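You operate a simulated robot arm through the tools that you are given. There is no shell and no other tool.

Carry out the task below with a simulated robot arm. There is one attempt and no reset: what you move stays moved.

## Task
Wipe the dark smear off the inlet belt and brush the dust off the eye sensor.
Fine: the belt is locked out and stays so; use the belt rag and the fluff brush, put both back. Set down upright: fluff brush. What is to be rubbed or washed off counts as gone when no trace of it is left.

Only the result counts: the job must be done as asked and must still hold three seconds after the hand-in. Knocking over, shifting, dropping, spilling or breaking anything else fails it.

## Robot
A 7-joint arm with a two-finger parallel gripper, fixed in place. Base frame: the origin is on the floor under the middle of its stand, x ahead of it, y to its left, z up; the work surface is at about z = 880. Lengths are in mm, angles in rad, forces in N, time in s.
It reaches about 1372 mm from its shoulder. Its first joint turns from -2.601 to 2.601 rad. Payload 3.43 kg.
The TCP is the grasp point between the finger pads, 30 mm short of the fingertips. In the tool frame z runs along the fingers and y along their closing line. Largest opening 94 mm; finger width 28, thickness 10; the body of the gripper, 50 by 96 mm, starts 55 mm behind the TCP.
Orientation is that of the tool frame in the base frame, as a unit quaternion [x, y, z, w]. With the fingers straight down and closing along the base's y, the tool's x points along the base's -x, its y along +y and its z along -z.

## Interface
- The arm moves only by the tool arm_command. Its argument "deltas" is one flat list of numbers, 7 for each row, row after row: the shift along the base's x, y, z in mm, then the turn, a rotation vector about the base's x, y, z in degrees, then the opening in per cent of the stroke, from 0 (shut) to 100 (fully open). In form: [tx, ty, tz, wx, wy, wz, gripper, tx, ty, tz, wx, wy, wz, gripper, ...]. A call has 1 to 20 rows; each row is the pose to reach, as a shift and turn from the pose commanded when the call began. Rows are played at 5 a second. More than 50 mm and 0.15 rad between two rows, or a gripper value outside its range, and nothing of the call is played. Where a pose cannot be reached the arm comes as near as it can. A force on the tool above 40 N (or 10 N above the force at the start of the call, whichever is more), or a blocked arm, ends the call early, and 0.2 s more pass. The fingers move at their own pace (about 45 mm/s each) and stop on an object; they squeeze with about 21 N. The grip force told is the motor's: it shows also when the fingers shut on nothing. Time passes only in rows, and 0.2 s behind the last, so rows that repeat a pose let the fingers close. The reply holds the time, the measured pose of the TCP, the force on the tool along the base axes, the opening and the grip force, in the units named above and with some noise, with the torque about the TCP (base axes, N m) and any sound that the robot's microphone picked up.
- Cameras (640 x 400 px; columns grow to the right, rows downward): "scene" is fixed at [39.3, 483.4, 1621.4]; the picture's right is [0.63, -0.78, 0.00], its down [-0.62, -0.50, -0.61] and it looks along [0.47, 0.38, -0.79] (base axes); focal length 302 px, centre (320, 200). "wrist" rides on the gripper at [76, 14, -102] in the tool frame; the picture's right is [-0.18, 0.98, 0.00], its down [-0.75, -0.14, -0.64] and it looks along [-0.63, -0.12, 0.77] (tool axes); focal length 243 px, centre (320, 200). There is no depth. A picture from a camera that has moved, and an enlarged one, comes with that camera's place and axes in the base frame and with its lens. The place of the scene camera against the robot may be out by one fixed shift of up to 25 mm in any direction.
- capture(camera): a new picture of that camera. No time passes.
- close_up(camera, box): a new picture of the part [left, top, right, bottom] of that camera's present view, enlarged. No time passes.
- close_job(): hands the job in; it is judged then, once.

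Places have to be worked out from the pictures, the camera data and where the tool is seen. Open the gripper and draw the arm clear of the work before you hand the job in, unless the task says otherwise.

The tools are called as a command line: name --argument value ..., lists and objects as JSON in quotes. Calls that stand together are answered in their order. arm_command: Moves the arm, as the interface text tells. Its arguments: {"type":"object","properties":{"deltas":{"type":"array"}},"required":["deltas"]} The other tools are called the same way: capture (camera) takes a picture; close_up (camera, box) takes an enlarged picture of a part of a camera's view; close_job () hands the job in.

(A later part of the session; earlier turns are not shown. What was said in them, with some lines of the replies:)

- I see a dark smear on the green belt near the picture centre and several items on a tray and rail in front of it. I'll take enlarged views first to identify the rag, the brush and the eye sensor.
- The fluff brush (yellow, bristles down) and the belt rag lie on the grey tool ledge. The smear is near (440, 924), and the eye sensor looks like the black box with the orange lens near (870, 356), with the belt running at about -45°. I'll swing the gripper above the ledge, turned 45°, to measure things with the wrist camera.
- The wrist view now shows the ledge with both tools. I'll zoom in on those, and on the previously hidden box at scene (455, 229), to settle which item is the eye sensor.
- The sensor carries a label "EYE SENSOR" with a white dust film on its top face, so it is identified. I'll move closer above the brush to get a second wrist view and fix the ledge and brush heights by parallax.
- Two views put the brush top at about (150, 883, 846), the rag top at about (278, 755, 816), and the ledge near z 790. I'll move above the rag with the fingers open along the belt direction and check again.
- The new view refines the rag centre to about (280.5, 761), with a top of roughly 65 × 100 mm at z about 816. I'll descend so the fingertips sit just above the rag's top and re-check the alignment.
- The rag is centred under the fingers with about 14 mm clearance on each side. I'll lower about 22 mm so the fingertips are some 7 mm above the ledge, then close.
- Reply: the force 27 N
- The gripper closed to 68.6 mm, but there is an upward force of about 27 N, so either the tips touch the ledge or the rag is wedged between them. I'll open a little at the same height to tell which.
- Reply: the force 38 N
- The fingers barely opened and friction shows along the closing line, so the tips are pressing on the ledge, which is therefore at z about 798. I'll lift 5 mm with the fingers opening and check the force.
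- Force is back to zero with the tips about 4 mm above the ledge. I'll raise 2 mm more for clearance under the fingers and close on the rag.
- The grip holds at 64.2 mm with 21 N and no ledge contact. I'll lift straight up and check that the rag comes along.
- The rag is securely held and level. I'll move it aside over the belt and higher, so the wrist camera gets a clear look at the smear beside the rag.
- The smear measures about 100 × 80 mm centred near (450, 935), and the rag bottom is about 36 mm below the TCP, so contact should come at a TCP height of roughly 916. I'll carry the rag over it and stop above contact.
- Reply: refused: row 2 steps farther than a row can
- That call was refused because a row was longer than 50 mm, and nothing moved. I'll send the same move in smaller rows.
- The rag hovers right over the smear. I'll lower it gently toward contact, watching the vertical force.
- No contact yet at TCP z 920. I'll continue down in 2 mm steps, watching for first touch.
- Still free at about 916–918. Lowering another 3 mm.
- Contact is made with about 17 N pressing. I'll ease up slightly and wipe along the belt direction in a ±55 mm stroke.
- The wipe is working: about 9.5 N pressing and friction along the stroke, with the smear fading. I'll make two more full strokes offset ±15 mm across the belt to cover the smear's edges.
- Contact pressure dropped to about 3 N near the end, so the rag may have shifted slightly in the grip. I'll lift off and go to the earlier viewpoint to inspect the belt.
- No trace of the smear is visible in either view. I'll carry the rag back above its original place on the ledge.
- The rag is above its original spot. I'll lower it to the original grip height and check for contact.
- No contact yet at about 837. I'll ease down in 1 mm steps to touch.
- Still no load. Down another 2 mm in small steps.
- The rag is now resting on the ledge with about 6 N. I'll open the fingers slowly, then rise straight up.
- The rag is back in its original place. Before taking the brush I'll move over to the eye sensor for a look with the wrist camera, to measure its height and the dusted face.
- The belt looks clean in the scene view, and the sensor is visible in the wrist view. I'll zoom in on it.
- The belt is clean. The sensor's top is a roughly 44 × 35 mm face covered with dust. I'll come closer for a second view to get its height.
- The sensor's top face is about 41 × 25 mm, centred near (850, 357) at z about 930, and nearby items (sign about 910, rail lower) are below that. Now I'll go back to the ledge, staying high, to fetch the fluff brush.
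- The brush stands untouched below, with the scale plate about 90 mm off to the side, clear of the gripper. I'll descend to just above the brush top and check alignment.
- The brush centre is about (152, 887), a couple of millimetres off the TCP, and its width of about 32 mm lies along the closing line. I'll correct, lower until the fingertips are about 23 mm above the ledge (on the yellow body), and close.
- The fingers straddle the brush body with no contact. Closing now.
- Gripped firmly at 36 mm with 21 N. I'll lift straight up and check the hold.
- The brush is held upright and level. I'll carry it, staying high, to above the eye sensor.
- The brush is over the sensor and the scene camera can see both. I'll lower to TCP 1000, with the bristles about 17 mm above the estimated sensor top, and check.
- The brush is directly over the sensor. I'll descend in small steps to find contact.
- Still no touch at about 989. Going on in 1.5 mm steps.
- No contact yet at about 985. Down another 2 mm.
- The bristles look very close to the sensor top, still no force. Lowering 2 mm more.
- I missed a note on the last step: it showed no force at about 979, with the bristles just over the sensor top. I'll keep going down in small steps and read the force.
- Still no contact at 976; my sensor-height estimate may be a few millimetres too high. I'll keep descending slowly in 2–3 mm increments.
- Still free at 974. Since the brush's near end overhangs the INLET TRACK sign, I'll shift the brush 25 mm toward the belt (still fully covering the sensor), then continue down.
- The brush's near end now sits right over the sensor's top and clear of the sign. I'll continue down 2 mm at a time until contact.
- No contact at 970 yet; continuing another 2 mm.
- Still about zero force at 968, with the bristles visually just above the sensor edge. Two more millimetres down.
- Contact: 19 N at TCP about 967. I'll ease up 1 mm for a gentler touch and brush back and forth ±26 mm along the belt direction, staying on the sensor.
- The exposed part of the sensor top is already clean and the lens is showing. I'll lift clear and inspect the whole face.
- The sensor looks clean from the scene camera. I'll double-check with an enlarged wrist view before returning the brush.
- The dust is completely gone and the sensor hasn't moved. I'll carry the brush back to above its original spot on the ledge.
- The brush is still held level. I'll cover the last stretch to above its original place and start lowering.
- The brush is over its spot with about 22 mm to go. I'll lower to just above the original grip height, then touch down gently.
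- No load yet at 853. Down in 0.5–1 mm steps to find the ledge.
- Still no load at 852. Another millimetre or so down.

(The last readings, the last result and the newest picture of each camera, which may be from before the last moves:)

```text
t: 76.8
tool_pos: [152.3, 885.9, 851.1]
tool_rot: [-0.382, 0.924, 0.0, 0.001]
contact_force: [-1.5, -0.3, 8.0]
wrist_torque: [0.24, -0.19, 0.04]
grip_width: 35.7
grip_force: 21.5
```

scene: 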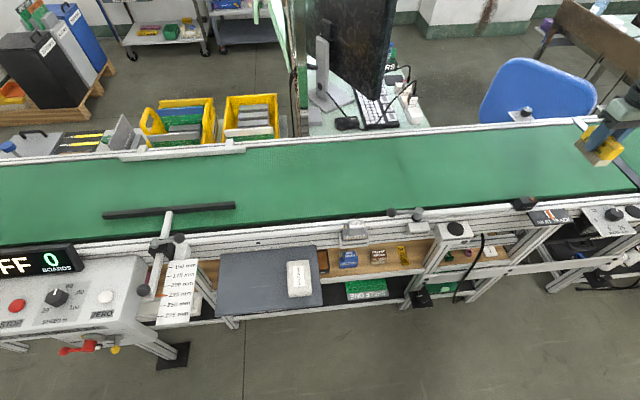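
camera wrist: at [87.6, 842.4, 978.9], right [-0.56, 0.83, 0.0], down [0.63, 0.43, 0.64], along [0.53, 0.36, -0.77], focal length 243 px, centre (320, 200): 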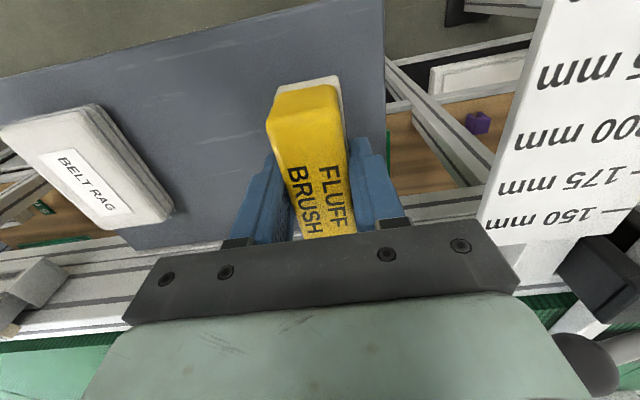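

The brush rests on the ledge with 8 N. I'll open the fingers gradually and rise straight up.

arm_command --deltas '[0, 0, 0.4, 0, 0, 0, 40, 0, 0, 0.4, 0, 0, 0, 48, 0, 0, 0.4, 0, 0, 0, 58, 0, 0, 0.4, 0, 0, 0, 72, 0, 0, 0.4, 0, 0, 0, 72, 0, 0, 12, 0, 0, 0, 72, 0, 0, 35, 0, 0, 0, 72, 0, 0, 75, 0, 0, 0, 72, 0, 0, 115, 0, 0, 0, 72, 0, 0, 155, 0, 0, 0, 72, 0, 0, 200, 0, 0, 0, 72, 0, 0, 245, 0, 0, 0, 72, 0, 0, 270, 0, 0, 0, 72, 0, 0, 270, 0, 0, 0, 72]'

capture --camera "wrist"

close_up --camera "wrist" --box '[150, 0, 390, 150]'

```text
t: 79.8
tool_pos: [151.9, 886.3, 1121.0]
tool_rot: [-0.382, 0.924, 0.001, -0.001]
contact_force: [0.3, -0.5, 1.0]
wrist_torque: [0.01, 0.0, 0.03]
grip_width: 67.7
grip_force: 0.0
```

```text
taken
camera wrist: at [87.7, 842.4, 1224.5], right [-0.56, 0.83, 0.0], down [0.63, 0.43, 0.64], along [0.53, 0.36, -0.77], focal length 243 px, centre (320, 200)
```

wrist: 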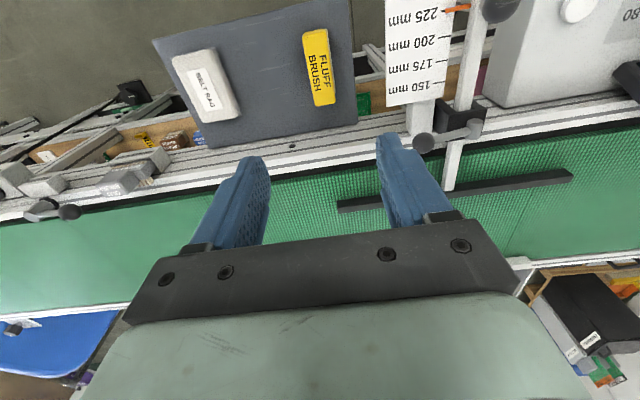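

```text
2.67 times, centred on (270, 75) of wrist
camera zoom: at [87.7, 842.4, 1224.5], right [-0.56, 0.83, 0.0], down [0.63, 0.43, 0.64], along [0.53, 0.36, -0.77], focal length 647 px, centre (453, 533)
```

zoom: 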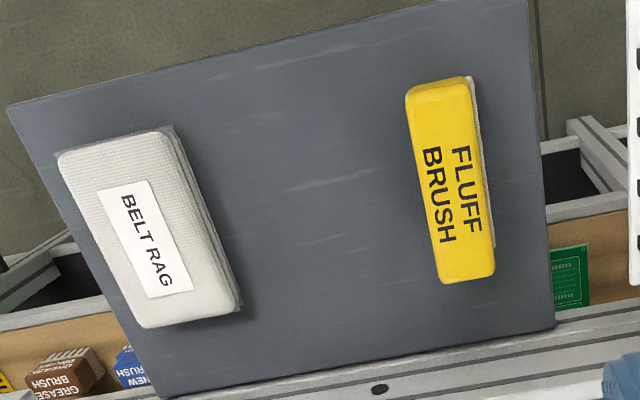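

Both tools are back, the brush standing upright on its bristles. I'll draw the arm up and back, clear of the work, and take a final look.

arm_command --deltas '[0, 0, 30, 0, 0, 0, 72, 20, -27, 60, 0, 0, 0, 72, 44, -60, 85, 0, 0, 0, 72, 69, -93, 105, 0, 0, 0, 72, 94, -127, 120, 0, 0, 0, 72, 119, -160, 130, 0, 0, 0, 72, 145, -195, 130, 0, 0, 0, 72, 171, -230, 130, 0, 0, 0, 72, 197, -265, 130, 0, 0, 0, 72, 223, -300, 130, 0, 0, 0, 72, 248, -337, 130, 0, 0, 0, 72, 248, -337, 130, 0, 0, 0, 72]'

capture --camera "scene"

close_up --camera "scene" --box '[140, 150, 340, 310]'

capture --camera "wrist"

```text
t: 82.6
tool_pos: [423.4, 583.0, 1187.1]
tool_rot: [-0.38, 0.924, 0.024, 0.035]
contact_force: [5.0, 5.9, -10.1]
wrist_torque: [0.06, -0.12, -0.07]
grip_width: 67.6
grip_force: 0.0
out of reach, approached as far as the arm can: row 4, 5, 6, 7, 8, 9, 10, 11, 12
stopped in row 12: the force on the tool passed its limit at 41 N (the readings are from after the stop); the commanded pose is now the measured one
```

```text
taken
```

scene: 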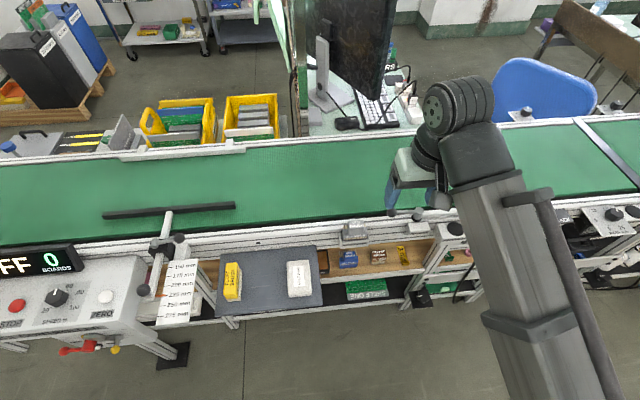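

```text
2.50 times, centred on (240, 230) of scene
camera zoom: at [39.3, 483.4, 1621.4], right [0.63, -0.78, 0.0], down [-0.62, -0.5, -0.61], along [0.47, 0.38, -0.79], focal length 754 px, centre (520, 125)
```

zoom: 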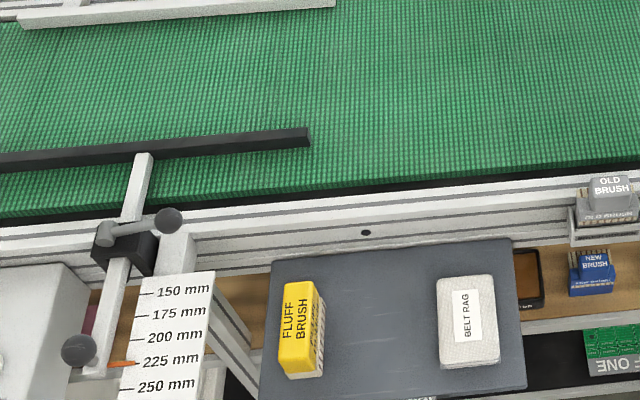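

```text
taken
camera wrist: at [354.8, 532.8, 1284.2], right [-0.56, 0.83, 0.03], down [0.6, 0.38, 0.7], along [0.57, 0.41, -0.71], focal length 243 px, centre (320, 200)
```

wrist: 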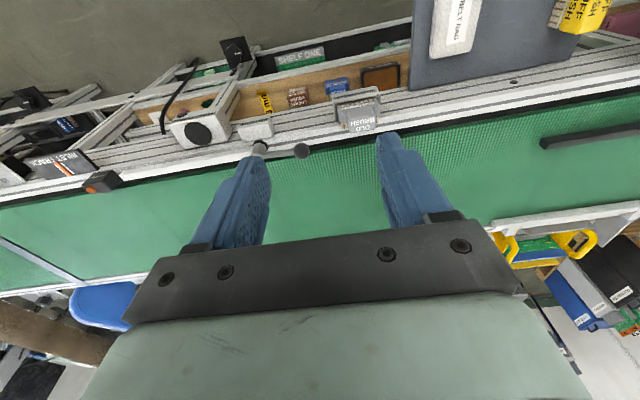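

The retreat ran into the arm's folding limit (nothing near the tool at that height), and the scene shows everything in place. I'll ease back outward and upward to a relaxed pose near the start pose, well above the work.

arm_command --deltas '[12, 25, 10, 0, 0, 0, 72, 28, 60, 20, 0, 0, 0, 72, 44, 98, 32, 0, 0, 0, 72, 60, 137, 43, 0, 0, 0, 72, 75, 177, 48, 0, 0, 0, 72, 85, 215, 52, 0, 0, 0, 72, 85, 215, 52, 0, 0, 0, 72, 85, 215, 52, 0, 0, 0, 72]'

capture --camera "scene"

close_up --camera "scene" --box '[460, 150, 640, 280]'

close_up --camera "scene" --box '[0, 150, 240, 370]'

```text
t: 84.4
tool_pos: [507.5, 797.4, 1239.2]
tool_rot: [-0.382, 0.923, 0.024, 0.034]
contact_force: [-0.3, 0.7, 0.4]
wrist_torque: [-0.01, 0.0, -0.01]
grip_width: 67.7
grip_force: 0.0
```

```text
taken
```

scene: 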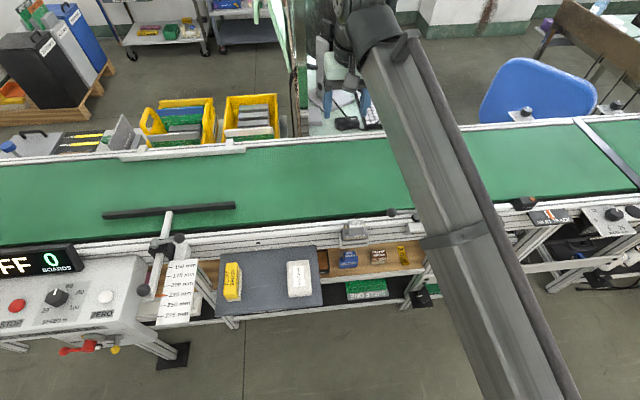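

```text
3.08 times, centred on (550, 215) of scene
camera zoom: at [39.3, 483.4, 1621.4], right [0.63, -0.78, 0.0], down [-0.62, -0.5, -0.61], along [0.47, 0.38, -0.79], focal length 928 px, centre (-388, 154)
```

zoom: 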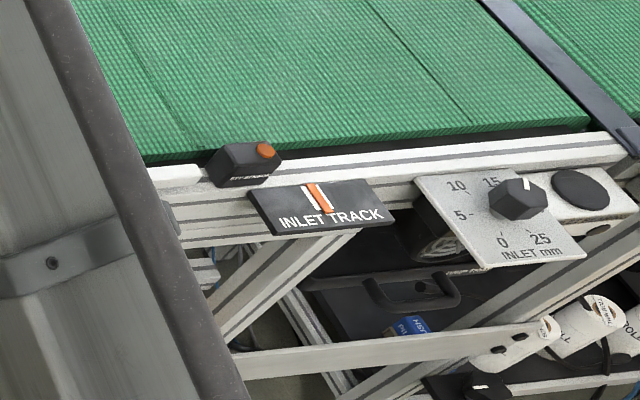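

```text
1.82 times, centred on (120, 260) of scene
camera zoom: at [39.3, 483.4, 1621.4], right [0.63, -0.78, 0.0], down [-0.62, -0.5, -0.61], along [0.47, 0.38, -0.79], focal length 549 px, centre (684, 91)
```

zoom: 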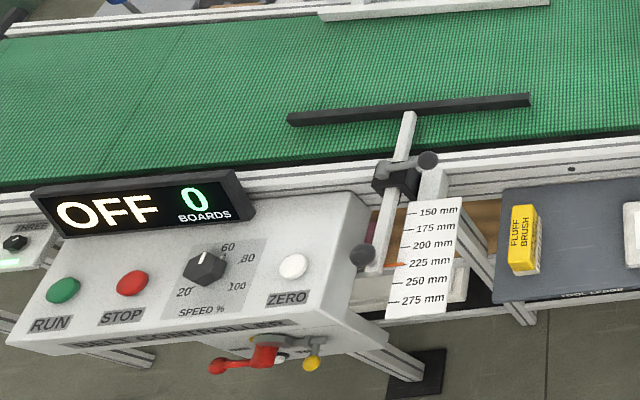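

The smear and dust are gone. The rag and brush are back on the ledge with the brush upright, the controller still reads OFF with the lockout in place, and the arm is clear with the gripper open. Handing in the job.

close_job

```text
The job is handed in.
```

The smear is wiped off the inlet belt and the dust is brushed off the eye sensor. In close-up pictures taken after each step, I could see no trace of either.

- **Tools:** the belt rag and the fluff brush are back in their original places on the tool ledge. The brush is standing upright on its bristles.
- **Belt:** it stayed locked out throughout, and the controller still reads OFF.
- **Surroundings:** nothing else looks moved in the final pictures. The sensor, the INLET TRACK sign and the other brushes are where they were.
- **Force stop:** while retreating after the tools were down, the arm folded past its reach and the force limit (41 N) stopped it. The tool was high above the work, with nothing seen near it. I then moved it to a relaxed pose close to where it started, gripper open, and handed the job in.
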